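You operate a simulated robot arm through the tools that you are given. There is no shell and no other tool.

Carry out the task below with a simulated robot arm. There is one attempt and no reset: what you move stays moved.

## Task
Write the card's lot into the cream peg tray, then press READ.
Fine: set the reader dial; each button once; leave the tray on the reader's plate.

Only the result counts: the job must be done as asked and must still hold three seconds after the hand-in. Knocking over, shifting, dropping, spilling or breaking anything else fails it.

## Robot
A 7-joint arm with a two-finger parallel gripper, fixed in place. Base frame: the origin is at the foot of the arm, x ahead of it, y to its left, z up; the work surface is at about z = 80. Units: cm, rad, N and s.
With the tool pointing down near the work surface it reaches from about 22 to 74 cm from the base axis. Its first joint turns from -2.897 to 2.897 rad. Payload 1.57 kg.
The tool frame sits at the grasp point between the pads (the TCP): z along the fingers, y along the line on which they close. The tips reach 3 cm beyond it. Largest opening 11 cm; finger width 2.4, thickness 1.2; the body of the gripper, 4.8 by 11.2 cm, starts 7.8 cm behind the TCP.
Orientation is told as [roll, pitch, yaw] about the base's x, y, z axes, in that order, counted from this pose: with the fingers straight down and closing along the base's y, the tool's x points along the base's -x, its y along +y and its z along -z.

## Interface
- The arm moves only by the tool move_arm. Its argument "deltas" is a list of rows, each a list of 7 numbers: the finger opening in mm, from 0 to 110, then the shift along the tool's x, y, z in mm, then the turn, a rotation vector about the tool's x, y, z in rad. In form: [[jaw, dx, dy, dz, ax, ay, az], ...]. A call has 1 to 20 rows; each row shifts and turns the commanded pose from where the row before left it, along the tool's axes as they then stand. Rows are played at 5 a second. More than 5 cm and 0.15 rad between two rows, or a gripper value outside its range, and nothing of the call is played. Where a pose cannot be reached the arm comes as near as it can. A force on the tool above 40 N (or 10 N above the force at the start of the call, whichever is more), or a blocked arm, ends the call early, and 0.2 s more pass. Each finger travels about 4.5 cm/s and halts on what it meets, pressing with about 32 N; the grip force reading is that of the motor and also rises with nothing between the fingers. The clock runs only during rows and for 0.2 s after the last one: add rows that do not move to give the fingers time. The reply holds the time, the measured pose of the TCP, the force on the tool along the base axes, the opening and the grip force, in the units named above and with some noise, with the torque about the TCP (base axes, N m) and any sound that the robot's microphone picked up.
- Cameras (640 x 400 px; columns grow to the right, rows downward): "scene" is fixed at [40.45, 64.74, 140.47]; the picture's right is [-0.43, 0.90, 0.00], its down [0.81, 0.39, -0.45] and it looks along [-0.40, -0.19, -0.89] (base axes); focal length 214 px, centre (320, 200). "wrist" rides on the gripper at [7, 1.6, -14.1] in the tool frame; the picture's right is [-0.23, 0.97, 0.00], its down [-0.86, -0.20, -0.48] and it looks along [-0.47, -0.11, 0.88] (tool axes); focal length 222 px, centre (320, 200). There is no depth. A picture from a camera that has moved, and an enlarged one, comes with that camera's place and axes in the base frame and with its lens. The place of the scene camera against the robot may be out by one fixed shift of up to 1.8 cm in any direction.
- camera(camera): a new picture of that camera. The clock stands still meanwhile.
- raise_lower(by): slides the trunk up (or, below 0, down) by that many cm; the arm rides with it, the base frame stays. It gives what a move gives, with no picture.
- enlarge(camera, box): a new picture of the part [left, top, right, bottom] of that camera's present view, enlarged. The clock stands still meanwhile.
- job_done(): hands the job in; it is judged then, once.

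Places have to be worked out from the pictures, the camera data and where the tool is seen. Open the gripper and draw the arm clear of the work before you hand the job in, unless the task says otherwise.

The tools are called after "Emit:" by a JSON object that holds its "method" and its "body". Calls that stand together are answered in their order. move_arm: Moves the arm, as the interface text tells. Its arguments: {"type":"object","properties":{"deltas":{"type":"array"}},"required":["deltas"]} The other tools are called the same way: raise_lower (by) slides the trunk up or down; camera (camera) takes a picture; enlarge (camera, box) takes an enlarged picture of a part of a camera's view; job_done () hands the job in.

At the start:

```text
time: 0.0
tool_pos: [7.85, 51.82, 114.08]
orientation: [-0.001, 0.0, -0.001]
force: [0.4, 0.3, -0.5]
torque: [0.0, 0.04, -0.01]
width: 10.97
grasp_force: 0.0
trunk travel left (down, up): [-52.5, 6.5]
```

scene: 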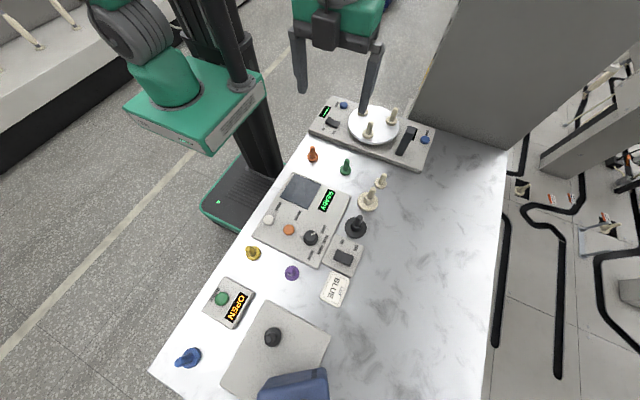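
wrist: 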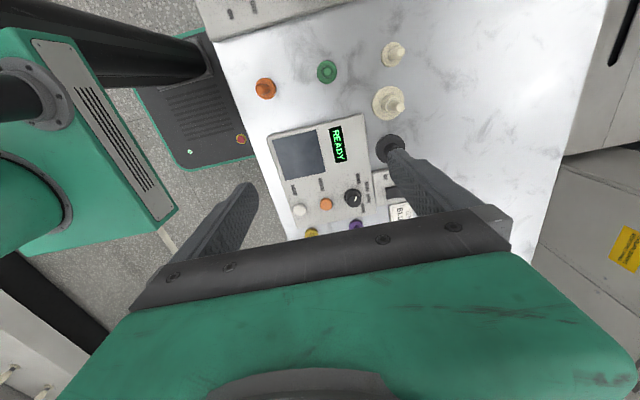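

The scene shows a reader with a screen, a dial and buttons, plus several pegs/trays and a card. I'll enlarge several parts to read the labels.

Emit:
{"method": "enlarge", "body": {"camera": "scene", "box": [240, 160, 400, 260]}}

Emit:
{"method": "enlarge", "body": {"camera": "scene", "box": [290, 80, 450, 180]}}

Emit:
{"method": "enlarge", "body": {"camera": "scene", "box": [250, 220, 410, 320]}}

Emit:
{"method": "enlarge", "body": {"camera": "scene", "box": [150, 240, 390, 400]}}

Emit:
{"method": "enlarge", "body": {"camera": "wrist", "box": [240, 100, 440, 240]}}

```text
4.00 times, centred on (320, 210) of scene
camera zoom: at [40.45, 64.74, 140.47], right [-0.43, 0.9, 0.0], down [0.81, 0.39, -0.45], along [-0.4, -0.19, -0.89], focal length 858 px, centre (320, 160)
```

zoom: 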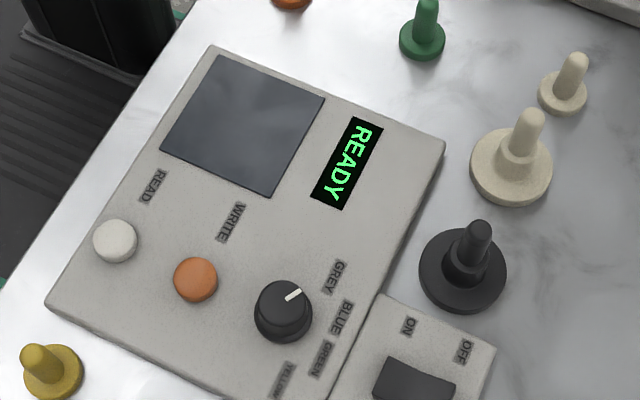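

```text
4.00 times, centred on (370, 130) of scene
camera zoom: at [40.45, 64.74, 140.47], right [-0.43, 0.9, 0.0], down [0.81, 0.39, -0.45], along [-0.4, -0.19, -0.89], focal length 858 px, centre (120, 480)
```

zoom: 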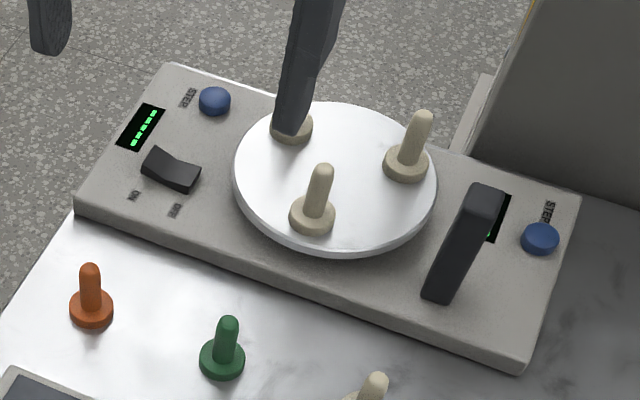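

```text
4.00 times, centred on (330, 270) of scene
camera zoom: at [40.45, 64.74, 140.47], right [-0.43, 0.9, 0.0], down [0.81, 0.39, -0.45], along [-0.4, -0.19, -0.89], focal length 858 px, centre (280, -80)
```

zoom: 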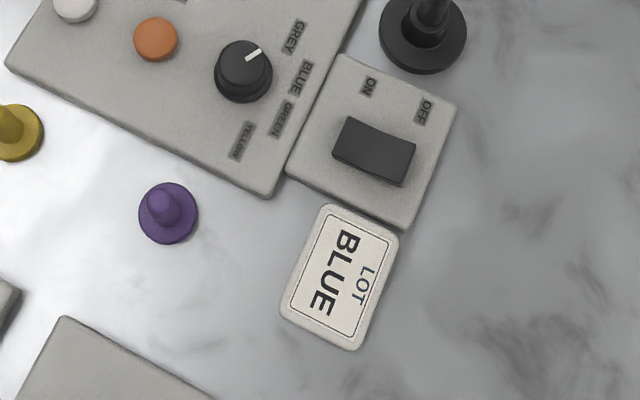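

```text
2.50 times, centred on (270, 320) of scene
camera zoom: at [40.45, 64.74, 140.47], right [-0.43, 0.9, 0.0], down [0.81, 0.39, -0.45], along [-0.4, -0.19, -0.89], focal length 536 px, centre (445, -100)
```

zoom: 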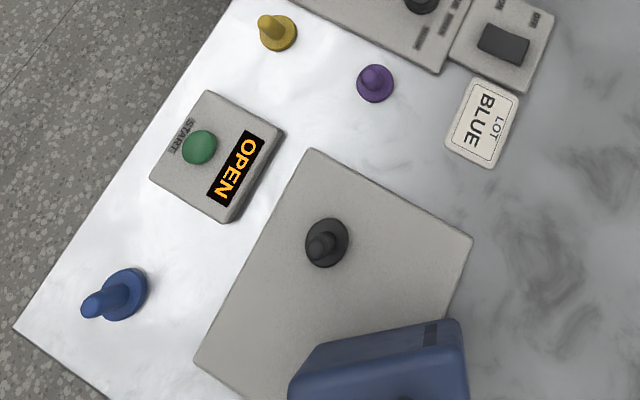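

```text
2.86 times, centred on (340, 170) of wrist
camera zoom: at [0.81, 53.64, 128.18], right [0.23, 0.97, 0.0], down [0.86, -0.2, 0.48], along [0.47, -0.11, -0.88], focal length 635 px, centre (263, 286)
```

zoom: 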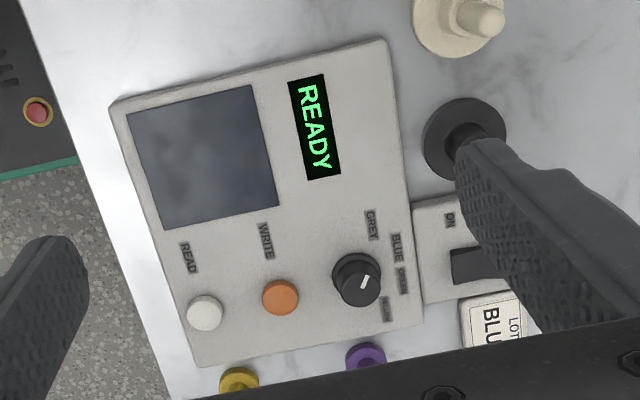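

The card says LOT BLUE, and the dial seems to point to GREY. I'll enlarge the cream pieces to tell which of them is the peg tray, and take a closer look at the dial.

Emit:
{"method": "enlarge", "body": {"camera": "scene", "box": [340, 165, 404, 245]}}

Emit:
{"method": "enlarge", "body": {"camera": "scene", "box": [284, 215, 348, 255]}}

Emit:
{"method": "enlarge", "body": {"camera": "wrist", "box": [360, 30, 440, 130]}}

Emit:
{"method": "enlarge", "body": {"camera": "scene", "box": [210, 290, 350, 400]}}

```text
5.00 times, centred on (372, 205) of scene
camera zoom: at [40.45, 64.74, 140.47], right [-0.43, 0.9, 0.0], down [0.81, 0.39, -0.45], along [-0.4, -0.19, -0.89], focal length 1072 px, centre (60, 175)
```

zoom: 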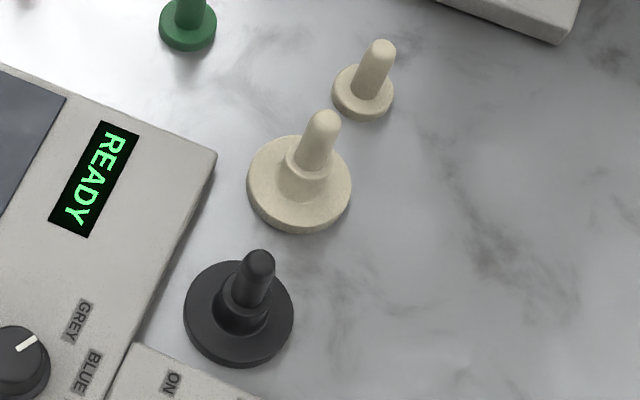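

```text
10.00 times, centred on (316, 235) of scene
camera zoom: at [40.45, 64.74, 140.47], right [-0.43, 0.9, 0.0], down [0.81, 0.39, -0.45], along [-0.4, -0.19, -0.89], focal length 2145 px, centre (360, -150)
```

zoom: 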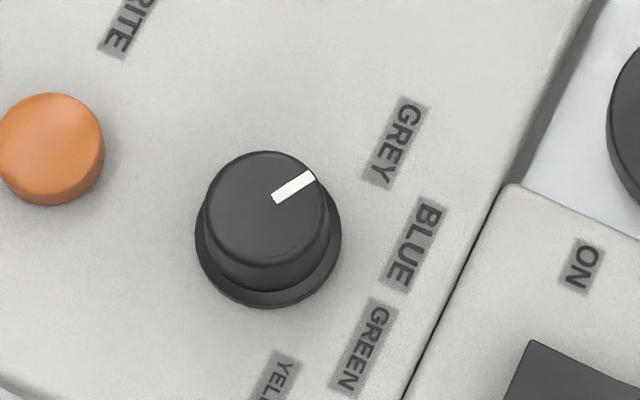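

```text
4.00 times, centred on (400, 80) of wrist
camera zoom: at [0.81, 53.64, 128.18], right [0.23, 0.97, 0.0], down [0.86, -0.2, 0.48], along [0.47, -0.11, -0.88], focal length 888 px, centre (0, 680)
```

zoom: 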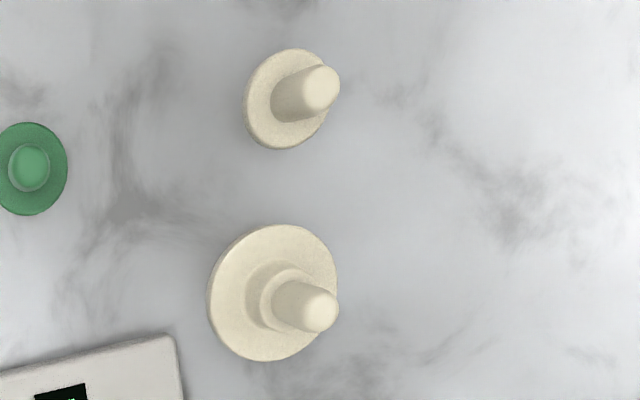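

```text
3.64 times, centred on (280, 345) of scene
camera zoom: at [40.45, 64.74, 140.47], right [-0.43, 0.9, 0.0], down [0.81, 0.39, -0.45], along [-0.4, -0.19, -0.89], focal length 780 px, centre (466, -327)
```

zoom: 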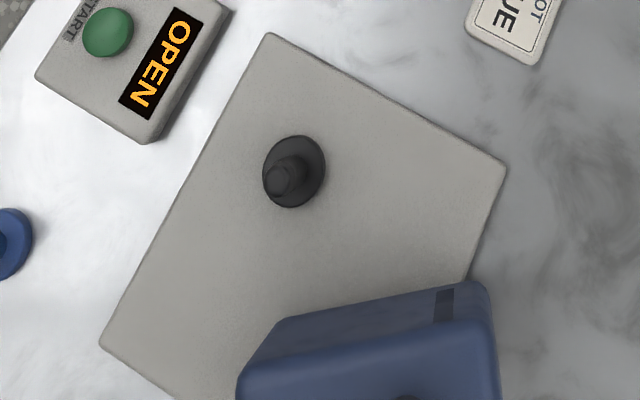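

The wide-footed cream piece at about (8, 66) is the peg tray, and the narrow-footed ones are only pegs. I move above it with the jaw partly closed and look down at it.

Emit:
{"method": "move_arm", "body": {"deltas": [[90, 0, 36, 15, 0, 0, 0], [70, 0, 36, 15, 0, 0, 0], [60, 0, 36, 15, 0, 0, 0], [60, 0, 34, 15, 0, 0, 0], [60, 0, 0, 0, 0, 0, 0], [60, 0, 0, 0, 0, 0, 0]]}}

Emit:
{"method": "camera", "body": {"camera": "wrist"}}

Emit:
{"method": "camera", "body": {"camera": "scene"}}

```text
time: 1.4
tool_pos: [7.74, 65.77, 107.89]
orientation: [0.0, 0.0, 0.001]
force: [-1.5, 0.5, -0.6]
torque: [0.0, 0.03, 0.01]
width: 6.02
grasp_force: 0.1
trunk travel left (down, up): [-52.5, 6.5]
```

```text
taken
camera wrist: at [0.81, 67.42, 122.03], right [0.23, 0.97, 0.0], down [0.86, -0.2, 0.48], along [0.47, -0.11, -0.88], focal length 222 px, centre (320, 200)
```

wrist: 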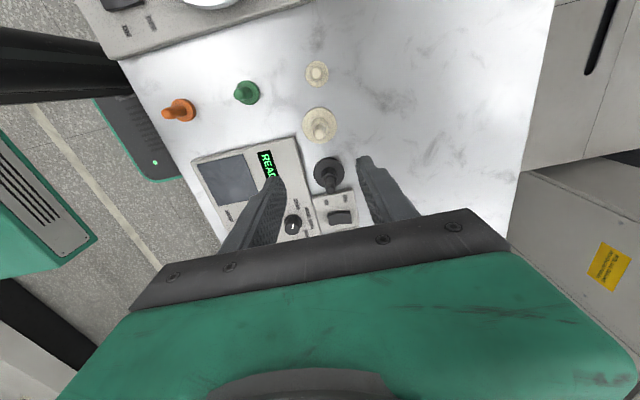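

```text
taken
```

scene: 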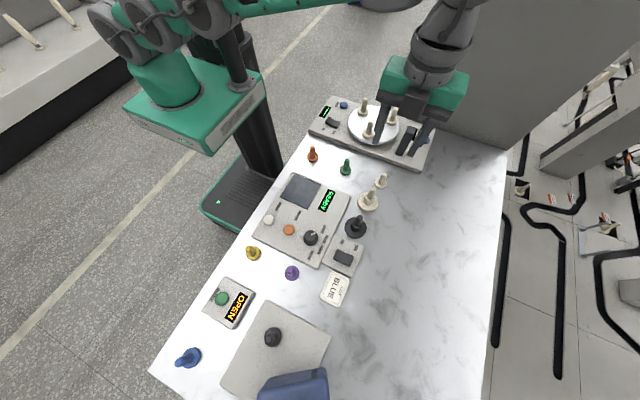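

The tray sits close to below the TCP. I enlarge the wrist view for an exact axis and peg height.

Emit:
{"method": "enlarge", "body": {"camera": "wrist", "box": [280, 80, 376, 140]}}

Emit:
{"method": "enlarge", "body": {"camera": "wrist", "box": [180, 130, 360, 245]}}

```text
6.67 times, centred on (328, 110) of wrist
camera zoom: at [0.81, 67.42, 122.03], right [0.23, 0.97, 0.0], down [0.86, -0.2, 0.48], along [0.47, -0.11, -0.88], focal length 1481 px, centre (267, 800)
```

zoom: 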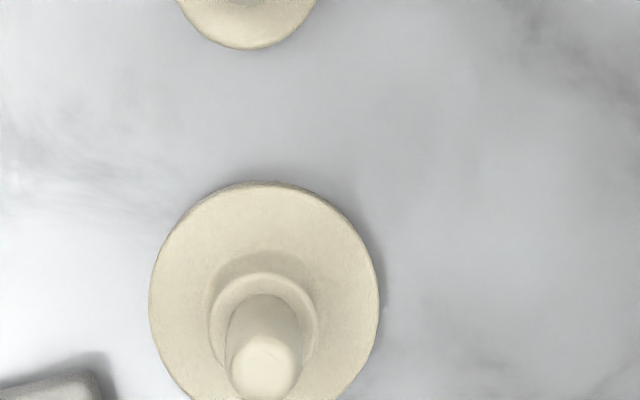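

```text
3.48 times, centred on (270, 188) of wrist
camera zoom: at [0.81, 67.42, 122.03], right [0.23, 0.97, 0.0], down [0.86, -0.2, 0.48], along [0.47, -0.11, -0.88], focal length 773 px, centre (494, 244)
```

zoom: 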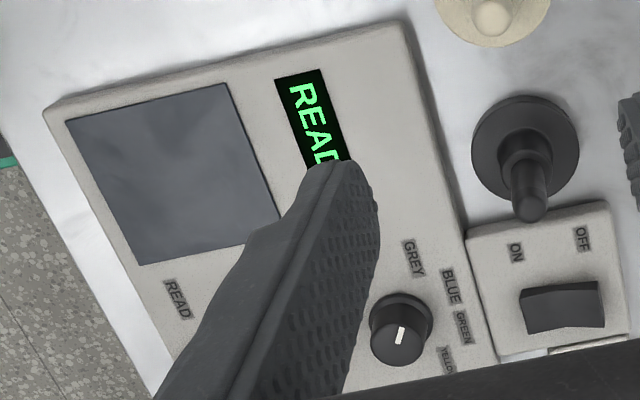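

The tray axis is nearly under the TCP. The dial's pointer direction looks ambiguous from here, so I enlarge it before going on.

Emit:
{"method": "enlarge", "body": {"camera": "wrist", "box": [275, 200, 323, 230]}}

Emit:
{"method": "enlarge", "body": {"camera": "wrist", "box": [280, 100, 376, 160]}}

```text
13.33 times, centred on (299, 215) of wrist
camera zoom: at [0.81, 67.42, 122.03], right [0.23, 0.97, 0.0], down [0.86, -0.2, 0.48], along [0.47, -0.11, -0.88], focal length 2962 px, centre (600, 0)
```

zoom: 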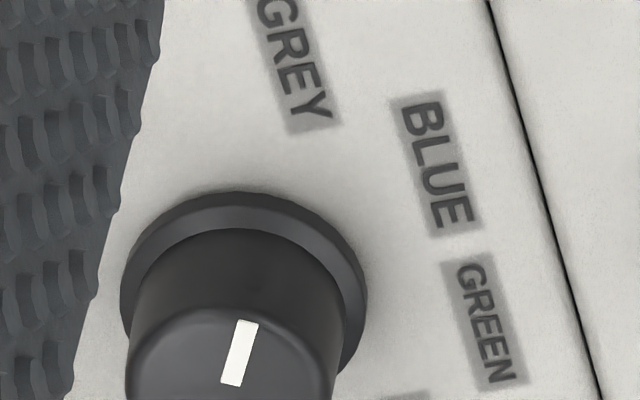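

```text
6.67 times, centred on (328, 130) of wrist
camera zoom: at [0.81, 67.42, 122.03], right [0.23, 0.97, 0.0], down [0.86, -0.2, 0.48], along [0.47, -0.11, -0.88], focal length 1481 px, centre (267, 667)
```

zoom: 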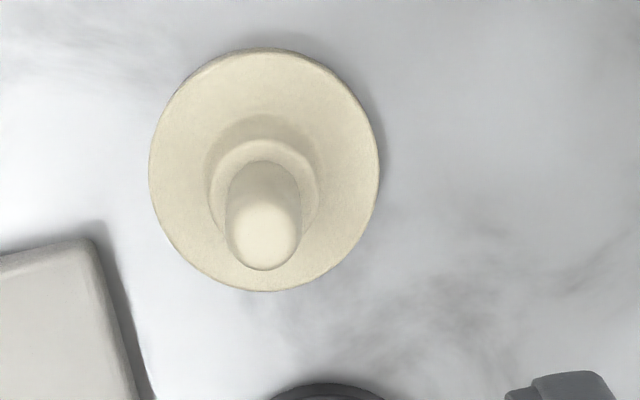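

The pointer is at GREY. The tray's axis is at about (8.0, 65.65) and its peg reaches z≈89, so I go down around the peg with the jaw at 45 mm, staying clear of the reader's corner.

Emit:
{"method": "move_arm", "body": {"deltas": [[45, -2, -1, 40, 0, 0, 0], [45, 0, 0, 40, 0, 0, 0], [45, 0, 0, 40, 0, 0, 0], [45, 0, 0, 40, 0, 0, 0], [45, 0, 0, 25, 0, 0, 0], [45, 0, 0, 10, 0, 0, 0], [45, 0, 0, 5, 0, 0, 0], [45, 0, 0, 0, 0, 0, 0]]}}

Emit:
{"method": "enlarge", "body": {"camera": "wrist", "box": [220, 100, 420, 260]}}

Emit:
{"method": "enlarge", "body": {"camera": "scene", "box": [320, 140, 430, 230]}}

```text
time: 3.2
tool_pos: [7.93, 65.88, 88.12]
orientation: [0.001, 0.001, 0.001]
force: [0.1, -0.1, 0.2]
torque: [0.01, -0.04, 0.03]
width: 4.52
grasp_force: 0.1
trunk travel left (down, up): [-52.5, 6.5]
```

```text
2.50 times, centred on (320, 180) of wrist
camera zoom: at [1.06, 67.7, 102.15], right [0.23, 0.97, 0.0], down [0.86, -0.2, 0.48], along [0.47, -0.11, -0.88], focal length 555 px, centre (320, 250)
```

zoom: 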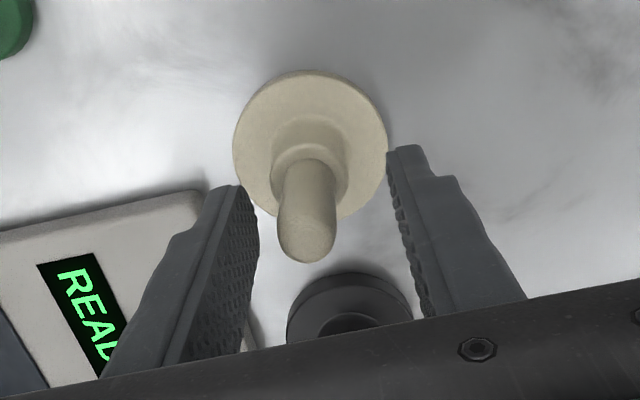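

```text
4.44 times, centred on (375, 185) of scene
camera zoom: at [40.45, 64.74, 140.47], right [-0.43, 0.9, 0.0], down [0.81, 0.39, -0.45], along [-0.4, -0.19, -0.89], focal length 953 px, centre (76, 267)
```

zoom: 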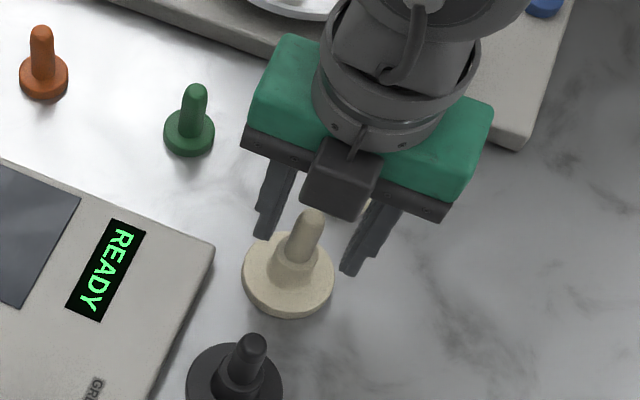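

The peg stands centred between the fingers at about (7.95, 65.7), with the collar top near z=83.6. I go down 1 cm more, close on the peg, and check the grip.

Emit:
{"method": "move_arm", "body": {"deltas": [[45, 0, -2, 5, 0, 0, 0], [45, 0, 0, 5, 0, 0, 0], [45, 0, 0, 0, 0, 0, 0], [25, 0, 0, 0, 0, 0, 0], [15, 0, 0, 0, 0, 0, 0], [10, 0, 0, 0, 0, 0, 0], [0, 0, 0, 0, 0, 0, 0], [0, 0, 0, 0, 0, 0, 0], [0, 0, 0, 0, 0, 0, 0]]}}

```text
time: 5.2
tool_pos: [7.96, 65.94, 87.07]
orientation: [0.001, 0.0, 0.0]
force: [-0.2, 1.1, 0.5]
torque: [0.0, 0.02, 0.02]
width: 1.68
grasp_force: 31.9
trunk travel left (down, up): [-52.5, 6.5]
```

The tray peg is gripped (1.68 cm, 32 N). I lift it 8 cm straight up and check that it hangs level.

Emit:
{"method": "move_arm", "body": {"deltas": [[0, 0, 0, -10, 0, 0, 0], [0, 0, 0, -20, 0, 0, 0], [0, 0, 0, -25, 0, 0, 0], [0, 0, 0, -25, 0, 0, 0], [0, 0, 0, 0, 0, 0, 0]]}}

Emit:
{"method": "camera", "body": {"camera": "wrist"}}

Emit:
{"method": "enlarge", "body": {"camera": "scene", "box": [320, 120, 430, 220]}}

```text
time: 6.4
tool_pos: [7.92, 65.8, 94.95]
orientation: [-0.001, 0.0, 0.0]
force: [-0.9, -0.4, -1.3]
torque: [0.01, 0.0, 0.01]
width: 1.68
grasp_force: 32.1
trunk travel left (down, up): [-52.5, 6.5]
```

```text
taken
camera wrist: at [0.92, 67.54, 109.11], right [0.23, 0.97, 0.0], down [0.86, -0.2, 0.48], along [0.47, -0.11, -0.88], focal length 222 px, centre (320, 200)
```

wrist: 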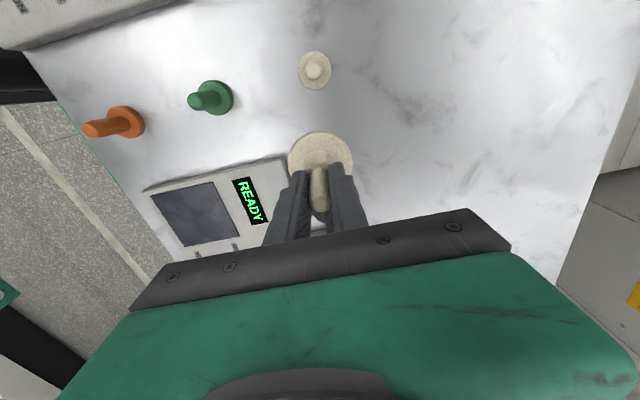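

```text
4.00 times, centred on (375, 170) of scene
camera zoom: at [40.45, 64.74, 140.47], right [-0.43, 0.9, 0.0], down [0.81, 0.39, -0.45], along [-0.4, -0.19, -0.89], focal length 858 px, centre (100, 320)
```

zoom: 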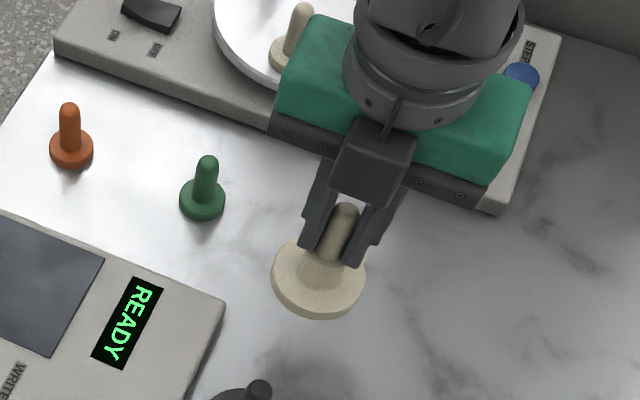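

The tray hangs level. I judge the plate's centre at about (13.7, 46.4), z≈82, and carry the tray there at height before a check from both cameras.

Emit:
{"method": "move_arm", "body": {"deltas": [[0, -8, -24, 0, 0, 0, 0], [0, -10, -34, 0, 0, 0, 0], [0, -10, -34, 0, 0, 0, 0], [0, -10, -34, 0, 0, 0, 0], [0, -10, -34, 0, 0, 0, 0], [0, -10, -34, 0, 0, 0, 0], [0, 0, 0, 0, 0, 0, 0], [0, 0, 0, 0, 0, 0, 0]]}}

Emit:
{"method": "camera", "body": {"camera": "wrist"}}

Emit:
{"method": "enlarge", "body": {"camera": "scene", "box": [240, 140, 360, 260]}}

```text
time: 8.2
tool_pos: [13.69, 46.3, 94.95]
orientation: [0.001, 0.0, 0.0]
force: [0.7, -0.3, -0.7]
torque: [0.0, -0.02, -0.01]
width: 1.68
grasp_force: 31.8
trunk travel left (down, up): [-52.5, 6.5]
```

```text
taken
camera wrist: at [6.7, 48.07, 109.12], right [0.23, 0.97, 0.0], down [0.86, -0.2, 0.48], along [0.47, -0.11, -0.88], focal length 222 px, centre (320, 200)
```

wrist: 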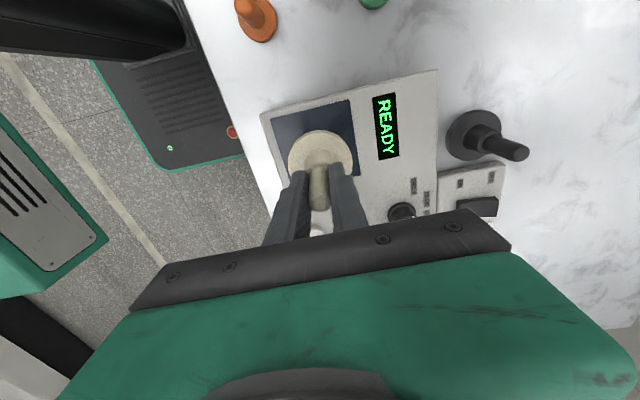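

```text
3.33 times, centred on (300, 200) of scene
camera zoom: at [40.45, 64.74, 140.47], right [-0.43, 0.9, 0.0], down [0.81, 0.39, -0.45], along [-0.4, -0.19, -0.89], focal length 715 px, centre (387, 200)
```

zoom: 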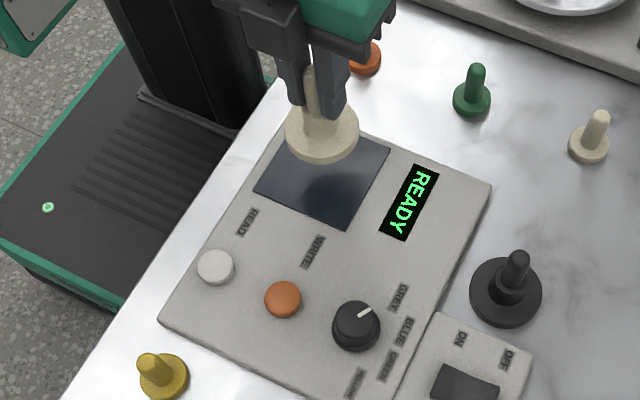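

The plate works out as a 9.2 cm square aligned with the base axes, centred at about (14.1, 46.15). I correct by 4 mm in x and lower to just above the estimated plate height.

Emit:
{"method": "move_arm", "body": {"deltas": [[0, -4, -1, 15, 0, 0, 0], [0, 0, 0, 15, 0, 0, 0], [0, 0, 0, 10, 0, 0, 0], [0, 0, 0, 0, 0, 0, 0]]}}

Emit:
{"method": "enlarge", "body": {"camera": "wrist", "box": [240, 80, 420, 200]}}

Emit:
{"method": "enlarge", "body": {"camera": "scene", "box": [260, 150, 350, 220]}}

```text
time: 9.2
tool_pos: [14.12, 46.29, 91.01]
orientation: [-0.001, 0.0, 0.002]
force: [0.1, -0.6, -0.8]
torque: [-0.01, 0.02, 0.01]
width: 1.67
grasp_force: 32.0
trunk travel left (down, up): [-52.5, 6.5]
```

```text
3.33 times, centred on (330, 140) of wrist
camera zoom: at [7.11, 48.04, 105.11], right [0.23, 0.97, 0.0], down [0.86, -0.2, 0.48], along [0.47, -0.11, -0.88], focal length 740 px, centre (287, 400)
```

zoom: 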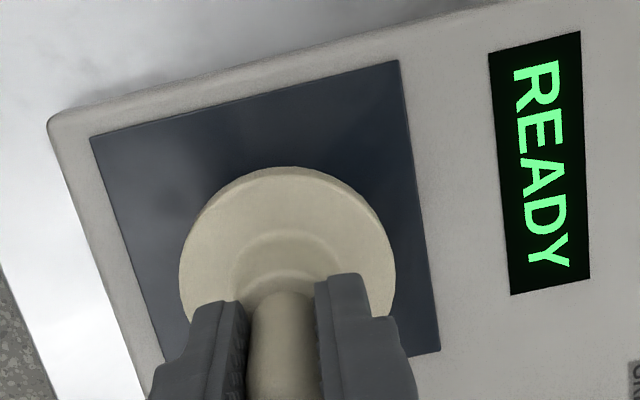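

```text
5.71 times, centred on (305, 185) of scene
camera zoom: at [40.45, 64.74, 140.47], right [-0.43, 0.9, 0.0], down [0.81, 0.39, -0.45], along [-0.4, -0.19, -0.89], focal length 1226 px, centre (406, 286)
```

zoom: 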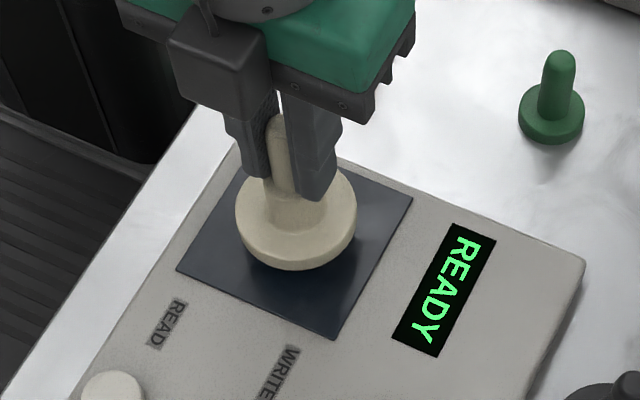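

The tray is centred over the plate (plate centre (14.1, 46.1), TCP (14.1, 46.2)). I lower in small steps until contact shows.

Emit:
{"method": "move_arm", "body": {"deltas": [[0, 0, 0, 4, 0, 0, 0], [0, 0, 0, 4, 0, 0, 0], [0, 0, 0, 3, 0, 0, 0], [0, 0, 0, 2, 0, 0, 0], [0, 0, 0, 0, 0, 0, 0]]}}

```text
time: 10.4
tool_pos: [14.07, 46.32, 89.81]
orientation: [0.001, -0.002, 0.001]
force: [-0.8, -0.5, -0.7]
torque: [0.0, 0.02, 0.02]
width: 1.7
grasp_force: 31.9
trunk travel left (down, up): [-52.5, 6.5]
```

No contact yet at z=89.8; I continue down in 1–2 mm steps.

Emit:
{"method": "move_arm", "body": {"deltas": [[0, 0, 0, 2, 0, 0, 0], [0, 0, 0, 1, 0, 0, 0], [0, 0, 0, 1, 0, 0, 0], [0, 0, 0, 0, 0, 0, 0]]}}

Emit:
{"method": "enlarge", "body": {"camera": "scene", "box": [270, 165, 340, 210]}}

```text
time: 11.4
tool_pos: [14.05, 46.36, 89.43]
orientation: [0.001, 0.001, 0.0]
force: [-0.5, 0.0, 0.1]
torque: [-0.01, 0.0, 0.0]
width: 1.67
grasp_force: 31.5
trunk travel left (down, up): [-52.5, 6.5]
```

```text
8.89 times, centred on (305, 188) of scene
camera zoom: at [40.45, 64.74, 140.47], right [-0.43, 0.9, 0.0], down [0.81, 0.39, -0.45], along [-0.4, -0.19, -0.89], focal length 1906 px, centre (453, 311)
```

zoom: 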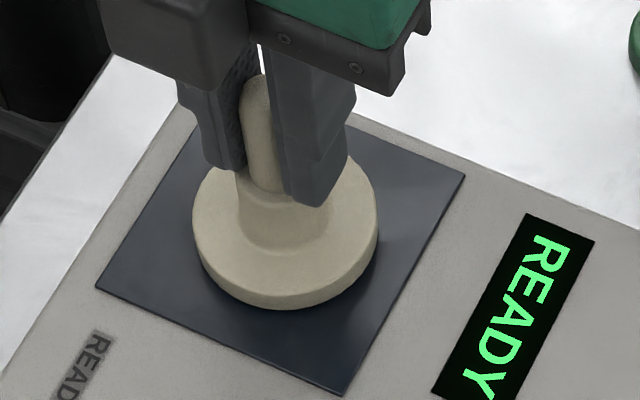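

The tray is very near the plate, with no clear contact force yet. I keep stepping 1 mm.

Emit:
{"method": "move_arm", "body": {"deltas": [[0, 0, 0, 1, 0, 0, 0], [0, 0, 0, 1, 0, 0, 0], [0, 0, 0, 0, 0, 0, 0]]}}

```text
time: 12.2
tool_pos: [14.11, 46.43, 89.08]
orientation: [0.001, 0.001, 0.001]
force: [-0.8, 0.2, 0.0]
torque: [0.01, -0.01, -0.02]
width: 1.68
grasp_force: 31.8
trunk travel left (down, up): [-52.5, 6.5]
```

Emit:
{"method": "move_arm", "body": {"deltas": [[0, 0, 0, 1, 0, 0, 0], [0, 0, 0, 1, 0, 0, 0], [0, 0, 0, 0, 0, 0, 0]]}}

Emit:
{"method": "enlarge", "body": {"camera": "scene", "box": [270, 165, 340, 210]}}

```text
time: 13.0
tool_pos: [14.02, 46.38, 89.01]
orientation: [0.003, 0.001, -0.002]
force: [-0.2, -1.8, 13.3]
torque: [-0.2, 0.04, -0.02]
width: 1.7
grasp_force: 32.0
trunk travel left (down, up): [-52.5, 6.5]
```

```text
8.89 times, centred on (305, 188) of scene
camera zoom: at [40.45, 64.74, 140.47], right [-0.43, 0.9, 0.0], down [0.81, 0.39, -0.45], along [-0.4, -0.19, -0.89], focal length 1906 px, centre (453, 311)
```

zoom: 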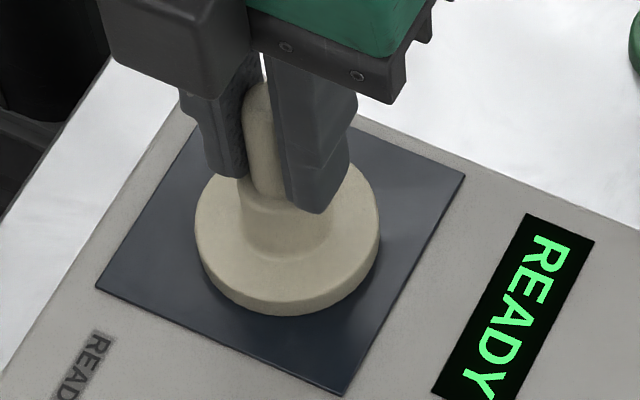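

Contact: 13 N at z=89.0, so the plate top is about z=82. I ease off 1 mm, open the fingers to 45 mm and rise straight up.

Emit:
{"method": "move_arm", "body": {"deltas": [[0, 0, 0, -1, 0, 0, 0], [10, 0, 0, 0, 0, 0, 0], [20, 0, 0, 0, 0, 0, 0], [32, 0, 0, 0, 0, 0, 0], [45, 0, 0, 0, 0, 0, 0], [45, 0, 0, 0, 0, 0, 0], [45, 0, 0, -20, 0, 0, 0], [45, 0, 0, -40, 0, 0, 0], [45, 0, 0, -40, 0, 0, 0], [45, 0, 0, -20, 0, 0, 0], [45, 0, 0, 0, 0, 0, 0]]}}

Emit:
{"method": "camera", "body": {"camera": "wrist"}}

Emit:
{"method": "enlarge", "body": {"camera": "scene", "box": [240, 160, 360, 260]}}

```text
time: 15.4
tool_pos: [14.17, 46.29, 101.16]
orientation: [-0.001, -0.001, 0.002]
force: [0.2, -0.2, 0.2]
torque: [0.01, -0.02, -0.01]
width: 4.48
grasp_force: 0.1
trunk travel left (down, up): [-52.5, 6.5]
```

```text
taken
camera wrist: at [7.27, 47.98, 115.22], right [0.23, 0.97, 0.0], down [0.86, -0.2, 0.48], along [0.47, -0.11, -0.88], focal length 222 px, centre (320, 200)
```

wrist: 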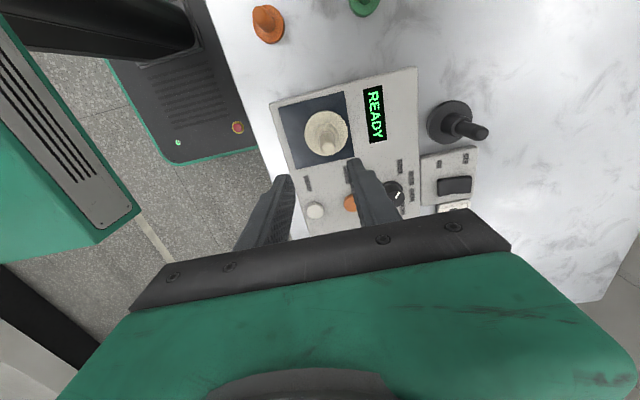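

```text
4.00 times, centred on (300, 210) of scene
camera zoom: at [40.45, 64.74, 140.47], right [-0.43, 0.9, 0.0], down [0.81, 0.39, -0.45], along [-0.4, -0.19, -0.89], focal length 858 px, centre (400, 160)
```

zoom: 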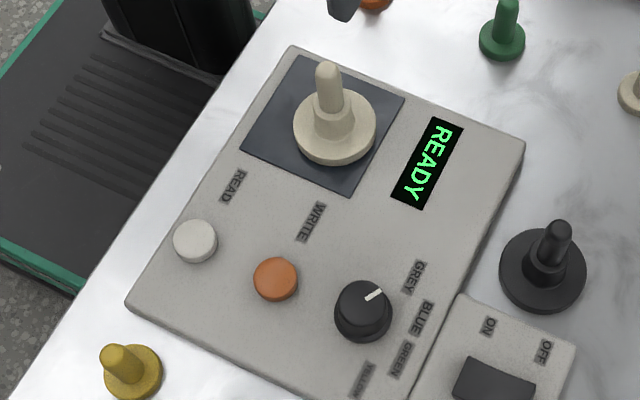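

The tray stands on the plate and is released. From the views the labels lie about 40° apart (GREY at 60°, BLUE at 20° from +y), and the dial's centre is near (26.0, 55.2). I move above the dial with the jaw at 60 mm for a better view.

Emit:
{"method": "move_arm", "body": {"deltas": [[45, -30, 22, 0, 0, 0, 0], [50, -30, 22, 0, 0, 0, 0], [55, -30, 22, 0, 0, 0, 0], [60, -28, 23, 0, 0, 0, 0], [60, 0, 0, 0, 0, 0, 0], [60, 0, 0, 0, 0, 0, 0]]}}

Emit:
{"method": "camera", "body": {"camera": "wrist"}}

Emit:
{"method": "enlarge", "body": {"camera": "wrist", "box": [240, 80, 400, 180]}}

```text
time: 16.8
tool_pos: [25.86, 55.11, 101.06]
orientation: [0.0, -0.002, 0.001]
force: [0.2, 0.0, -0.6]
torque: [-0.01, -0.01, -0.01]
width: 6.0
grasp_force: 0.1
trunk travel left (down, up): [-52.5, 6.5]
```

```text
taken
camera wrist: at [18.94, 56.82, 115.21], right [0.23, 0.97, 0.0], down [0.86, -0.2, 0.48], along [0.47, -0.11, -0.88], focal length 222 px, centre (320, 200)
```

wrist: 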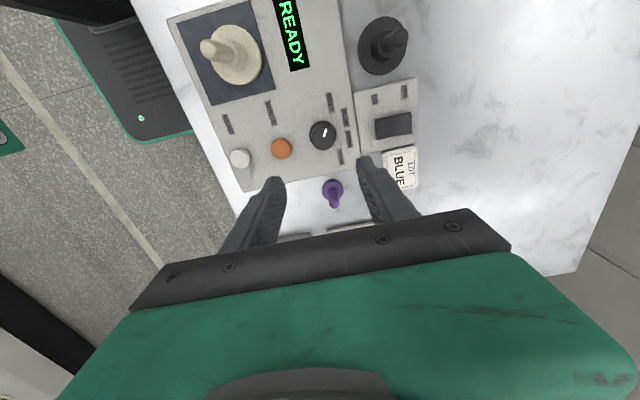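

```text
4.00 times, centred on (320, 130) of wrist
camera zoom: at [18.94, 56.82, 115.21], right [0.23, 0.97, 0.0], down [0.86, -0.2, 0.48], along [0.47, -0.11, -0.88], focal length 888 px, centre (320, 480)
```

zoom: 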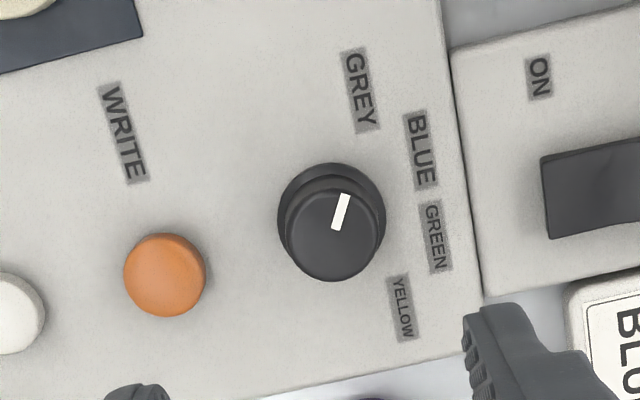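

The dial is at about (25.95, 55.6) with its cap top at z≈85.2. The pointer is at GREY, and BLUE is about 41° clockwise seen from above. I go down around the cap with the jaw at 50 mm, tips staying above the panel.

Emit:
{"method": "move_arm", "body": {"deltas": [[50, -1, 5, 40, 0, 0, 0], [50, 0, 0, 40, 0, 0, 0], [50, 0, 0, 40, 0, 0, 0], [50, 0, 0, 18, 0, 0, 0], [50, 0, 0, 8, 0, 0, 0], [50, 0, 0, 0, 0, 0, 0], [50, 0, 0, 0, 0, 0, 0]]}}

Emit:
{"method": "camera", "body": {"camera": "wrist"}}

Emit:
{"method": "enlarge", "body": {"camera": "scene", "box": [270, 200, 350, 250]}}

```text
time: 18.4
tool_pos: [26.07, 55.83, 86.48]
orientation: [-0.002, 0.0, 0.001]
force: [-0.2, 0.2, -0.4]
torque: [0.02, 0.0, -0.01]
width: 5.01
grasp_force: 0.1
trunk travel left (down, up): [-52.5, 6.5]
```

```text
taken
camera wrist: at [19.01, 57.48, 100.56], right [0.23, 0.97, 0.0], down [0.86, -0.2, 0.48], along [0.47, -0.11, -0.88], focal length 222 px, centre (320, 200)
```

wrist: 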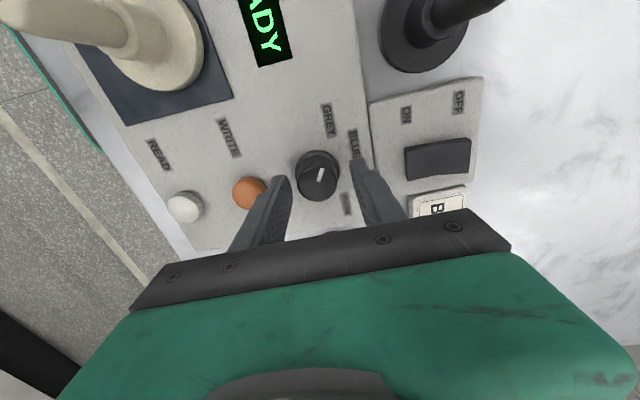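

```text
8.00 times, centred on (310, 225) of scene
camera zoom: at [40.45, 64.74, 140.47], right [-0.43, 0.9, 0.0], down [0.81, 0.39, -0.45], along [-0.4, -0.19, -0.89], focal length 1716 px, centre (400, 0)
```

zoom: 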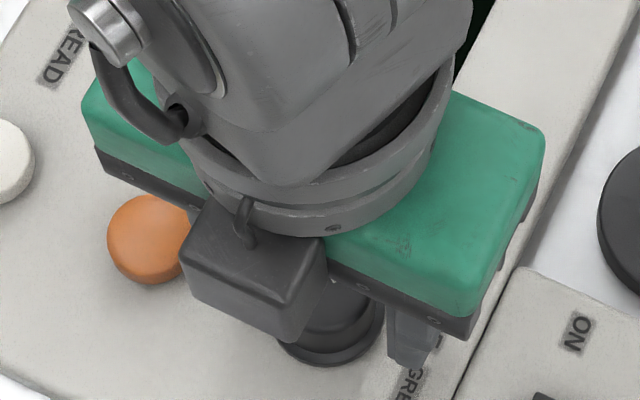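

Emit:
{"method": "enlarge", "body": {"camera": "wrist", "box": [270, 130, 398, 210]}}

```text
5.00 times, centred on (334, 170) of wrist
camera zoom: at [19.01, 57.48, 100.56], right [0.23, 0.97, 0.0], down [0.86, -0.2, 0.48], along [0.47, -0.11, -0.88], focal length 1111 px, centre (250, 350)
```

zoom: 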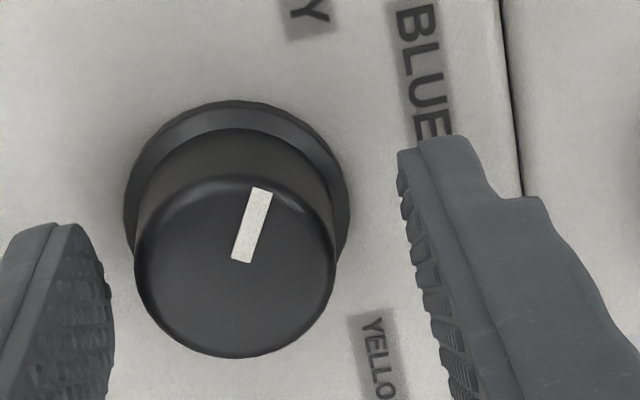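

The cap centre is about (25.85, 55.65). I nudge onto it, lower 3 mm, and close on the cap.

Emit:
{"method": "move_arm", "body": {"deltas": [[50, 2, -2, 3, 0, 0, 0], [50, 0, 0, 0, 0, 0, 0], [42, 0, 0, 0, 0, 0, 0], [38, 0, 0, 0, 0, 0, 0], [34, 0, 0, 0, 0, 0, 0], [30, 0, 0, 0, 0, 0, 0], [28, 0, 0, 0, 0, 0, 0], [28, 0, 0, 0, 0, 0, 0]]}}

```text
time: 20.2
tool_pos: [25.76, 55.56, 86.3]
orientation: [0.001, 0.0, -0.002]
force: [0.6, -2.7, -0.5]
torque: [0.21, 0.09, 0.01]
width: 3.36
grasp_force: 40.0
trunk travel left (down, up): [-52.5, 6.5]
```

The cap is held (3.36 cm). I turn it clockwise (seen from above) in 0.1 rad rows, starting with 0.4 rad, and watch the torque.

Emit:
{"method": "move_arm", "body": {"deltas": [[28, 0, 0, 0, 0, 0, 0.1], [28, 0, 0, 0, 0, 0, 0.1], [28, 0, 0, 0, 0, 0, 0.1], [28, 0, 0, 0, 0, 0, 0.1], [28, 0, 0, 0, 0, 0, 0]]}}

Emit:
{"method": "enlarge", "body": {"camera": "wrist", "box": [240, 110, 400, 210]}}

```text
time: 21.4
tool_pos: [25.85, 55.62, 86.24]
orientation: [0.0, 0.0, -0.402]
force: [-1.0, 2.6, 1.5]
torque: [-0.28, 0.11, 0.0]
width: 3.36
grasp_force: 41.5
trunk travel left (down, up): [-52.5, 6.5]
```

```text
4.00 times, centred on (320, 160) of wrist
camera zoom: at [20.03, 59.91, 100.29], right [0.59, 0.81, 0.0], down [0.71, -0.52, 0.48], along [0.39, -0.28, -0.88], focal length 888 px, centre (320, 360)
```

zoom: 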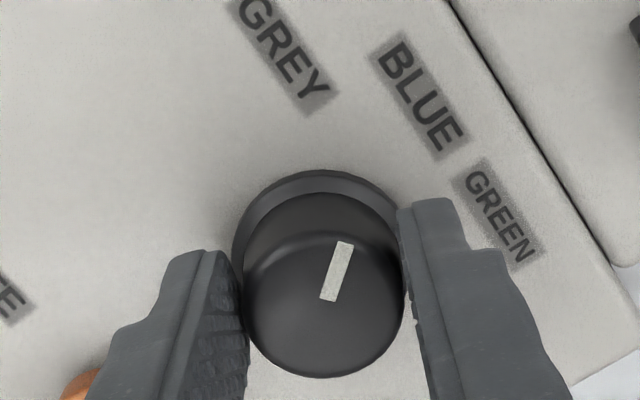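

The mark turns along with the gripper, so I add the remaining 0.31 rad.

Emit:
{"method": "move_arm", "body": {"deltas": [[28, 0, 0, 0, 0, 0, 0.1], [28, 0, 0, 0, 0, 0, 0.1], [28, 0, 0, 0, 0, 0, 0.11], [28, 0, 0, 0, 0, 0, 0]]}}

Emit:
{"method": "enlarge", "body": {"camera": "wrist", "box": [240, 110, 400, 210]}}

```text
time: 22.4
tool_pos: [25.89, 55.57, 86.16]
orientation: [0.0, 0.002, -0.71]
force: [0.7, 9.4, -2.2]
torque: [0.13, 0.16, 0.04]
width: 3.35
grasp_force: 41.3
trunk travel left (down, up): [-52.5, 6.5]
```

```text
4.00 times, centred on (320, 160) of wrist
camera zoom: at [21.63, 61.53, 100.3], right [0.81, 0.59, 0.0], down [0.52, -0.71, 0.48], along [0.28, -0.39, -0.88], focal length 888 px, centre (320, 360)
```

zoom: 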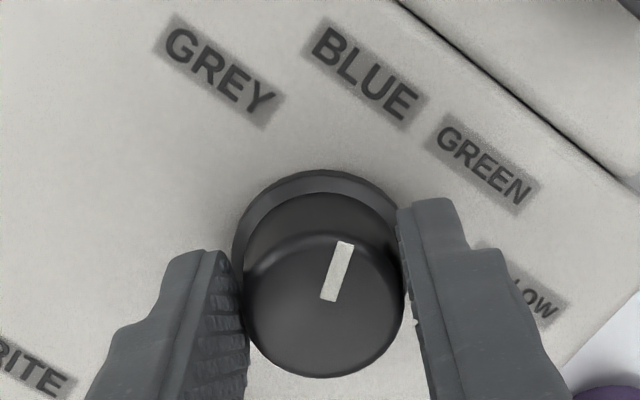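

The pointer now aims at BLUE. I open the jaw, rise straight up, turn the tool back, and check the dial and the display.

Emit:
{"method": "move_arm", "body": {"deltas": [[34, 0, 0, 0, 0, 0, 0], [40, 0, 0, 0, 0, 0, 0], [46, 0, 0, 0, 0, 0, 0], [50, 0, 0, 0, 0, 0, 0], [50, 0, 0, 0, 0, 0, 0], [50, 0, 0, -15, 0, 0, 0], [50, 0, 0, -40, 0, 0, 0], [50, 0, 0, -45, 0, 0, 0], [50, 0, 0, -30, 0, 0, -0.1], [50, 0, 0, 0, 0, 0, -0.12], [50, 0, 0, 0, 0, 0, -0.12], [50, 0, 0, 0, 0, 0, -0.12], [50, 0, 0, 0, 0, 0, -0.12], [50, 0, 0, 0, 0, 0, -0.13], [50, 0, 0, 0, 0, 0, 0]]}}

Emit:
{"method": "camera", "body": {"camera": "wrist"}}

Emit:
{"method": "enlarge", "body": {"camera": "wrist", "box": [200, 80, 360, 180]}}

Emit:
{"method": "camera", "body": {"camera": "scene"}}

```text
time: 25.6
tool_pos: [25.83, 55.53, 99.09]
orientation: [-0.002, 0.0, 0.003]
force: [-0.8, 0.3, 0.0]
torque: [-0.02, -0.01, 0.01]
width: 5.02
grasp_force: 0.1
trunk travel left (down, up): [-52.5, 6.5]
```

```text
taken
camera wrist: at [18.9, 57.2, 113.29], right [0.23, 0.97, 0.0], down [0.86, -0.2, 0.48], along [0.47, -0.11, -0.88], focal length 222 px, centre (320, 200)
```

wrist: 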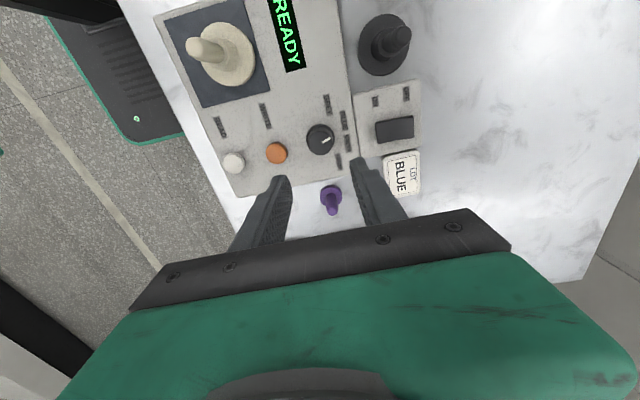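

```text
4.00 times, centred on (280, 130) of wrist
camera zoom: at [18.9, 57.2, 113.29], right [0.23, 0.97, 0.0], down [0.86, -0.2, 0.48], along [0.47, -0.11, -0.88], focal length 888 px, centre (480, 480)
```

zoom: 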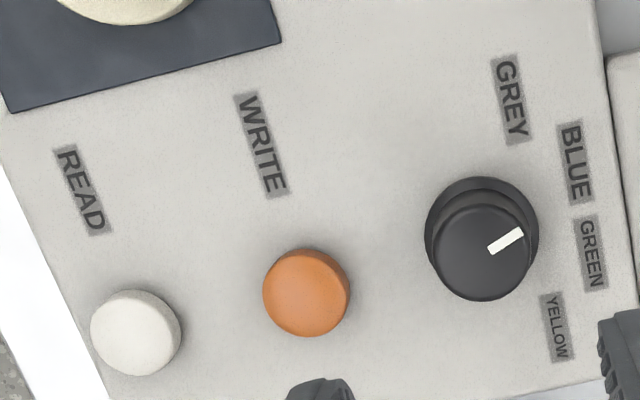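

```text
taken
```

scene: 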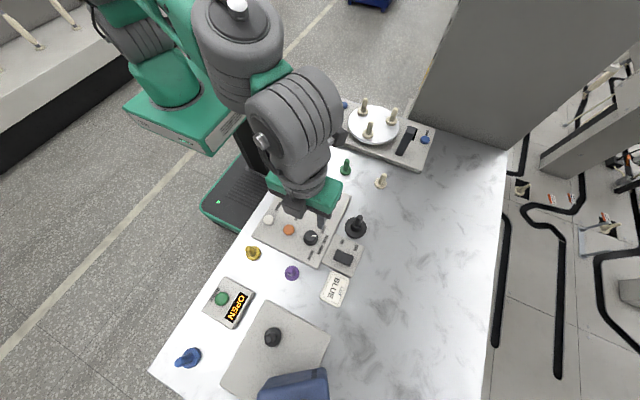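

The dial points near BLUE. I enlarge it once more to measure how closely.

Emit:
{"method": "enlarge", "body": {"camera": "wrist", "box": [292, 90, 364, 170]}}

Emit:
{"method": "enlarge", "body": {"camera": "scene", "box": [284, 215, 348, 255]}}

```text
5.00 times, centred on (328, 130) of wrist
camera zoom: at [18.9, 57.2, 113.29], right [0.23, 0.97, 0.0], down [0.86, -0.2, 0.48], along [0.47, -0.11, -0.88], focal length 1111 px, centre (280, 550)
```

zoom: 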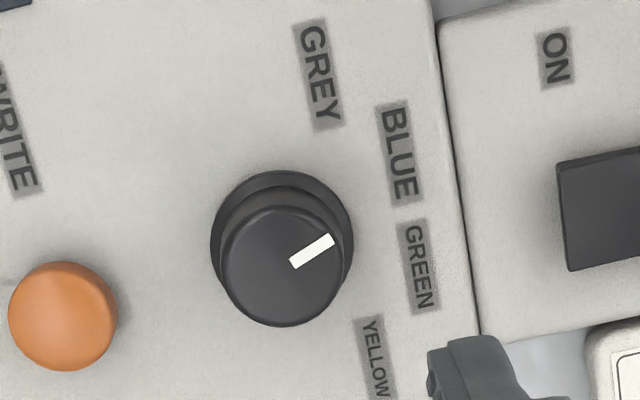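

```text
10.00 times, centred on (316, 235) of scene
camera zoom: at [40.45, 64.74, 140.47], right [-0.43, 0.9, 0.0], down [0.81, 0.39, -0.45], along [-0.4, -0.19, -0.89], focal length 2145 px, centre (360, -150)
```

zoom: 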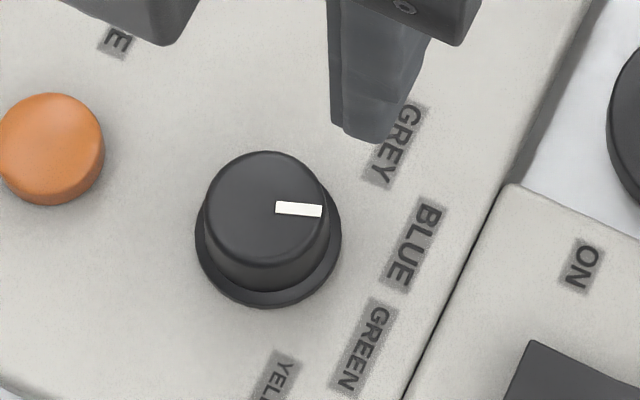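

The two cameras together put the pointer at about 18–20° from +y, which is the BLUE position. Next I close the jaw and go above the orange WRITE button at about (26.35, 49.1).

Emit:
{"method": "move_arm", "body": {"deltas": [[30, -2, -20, 10, 0, 0, 0], [15, -2, -22, 10, 0, 0, 0], [0, -1, -22, 10, 0, 0, 0], [0, 0, 0, 10, 0, 0, 0], [0, 0, 0, 10, 0, 0, 0], [0, 0, 0, 0, 0, 0, 0], [0, 0, 0, 0, 0, 0, 0]]}}

Emit:
{"method": "camera", "body": {"camera": "wrist"}}

Emit:
{"method": "enlarge", "body": {"camera": "scene", "box": [250, 190, 330, 250]}}

Emit:
{"method": "enlarge", "body": {"camera": "wrist", "box": [240, 90, 400, 190]}}

```text
time: 27.2
tool_pos: [26.27, 49.08, 94.18]
orientation: [0.001, -0.001, 0.0]
force: [-0.4, 0.6, 0.2]
torque: [0.0, -0.04, -0.05]
width: 0.0
grasp_force: 21.7
trunk travel left (down, up): [-52.5, 6.5]
```

```text
taken
camera wrist: at [19.41, 50.77, 108.22], right [0.23, 0.97, 0.0], down [0.86, -0.2, 0.48], along [0.47, -0.11, -0.88], focal length 222 px, centre (320, 200)
```

wrist: 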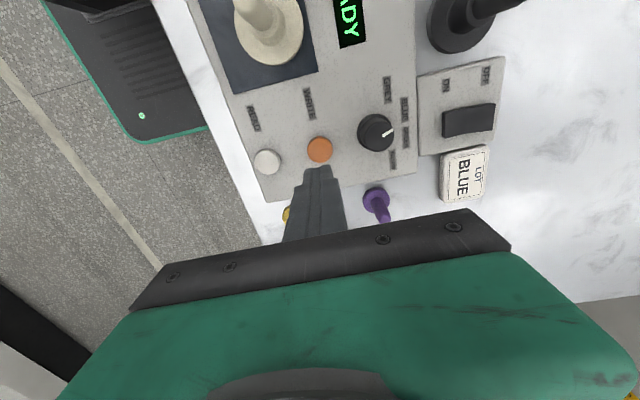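

```text
6.67 times, centred on (290, 220) of scene
camera zoom: at [40.45, 64.74, 140.47], right [-0.43, 0.9, 0.0], down [0.81, 0.39, -0.45], along [-0.4, -0.19, -0.89], focal length 1430 px, centre (520, 67)
```

zoom: 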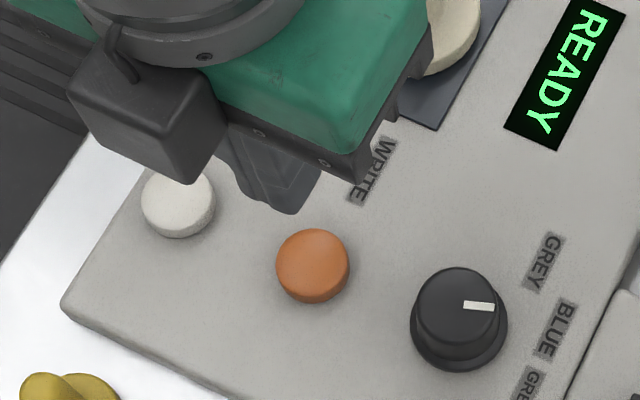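

```text
4.00 times, centred on (320, 140) of wrist
camera zoom: at [19.41, 50.77, 108.22], right [0.23, 0.97, 0.0], down [0.86, -0.2, 0.48], along [0.47, -0.11, -0.88], focal length 888 px, centre (320, 440)
```

zoom: 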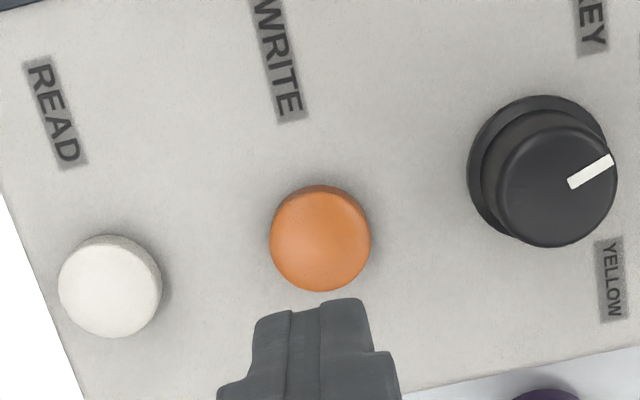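

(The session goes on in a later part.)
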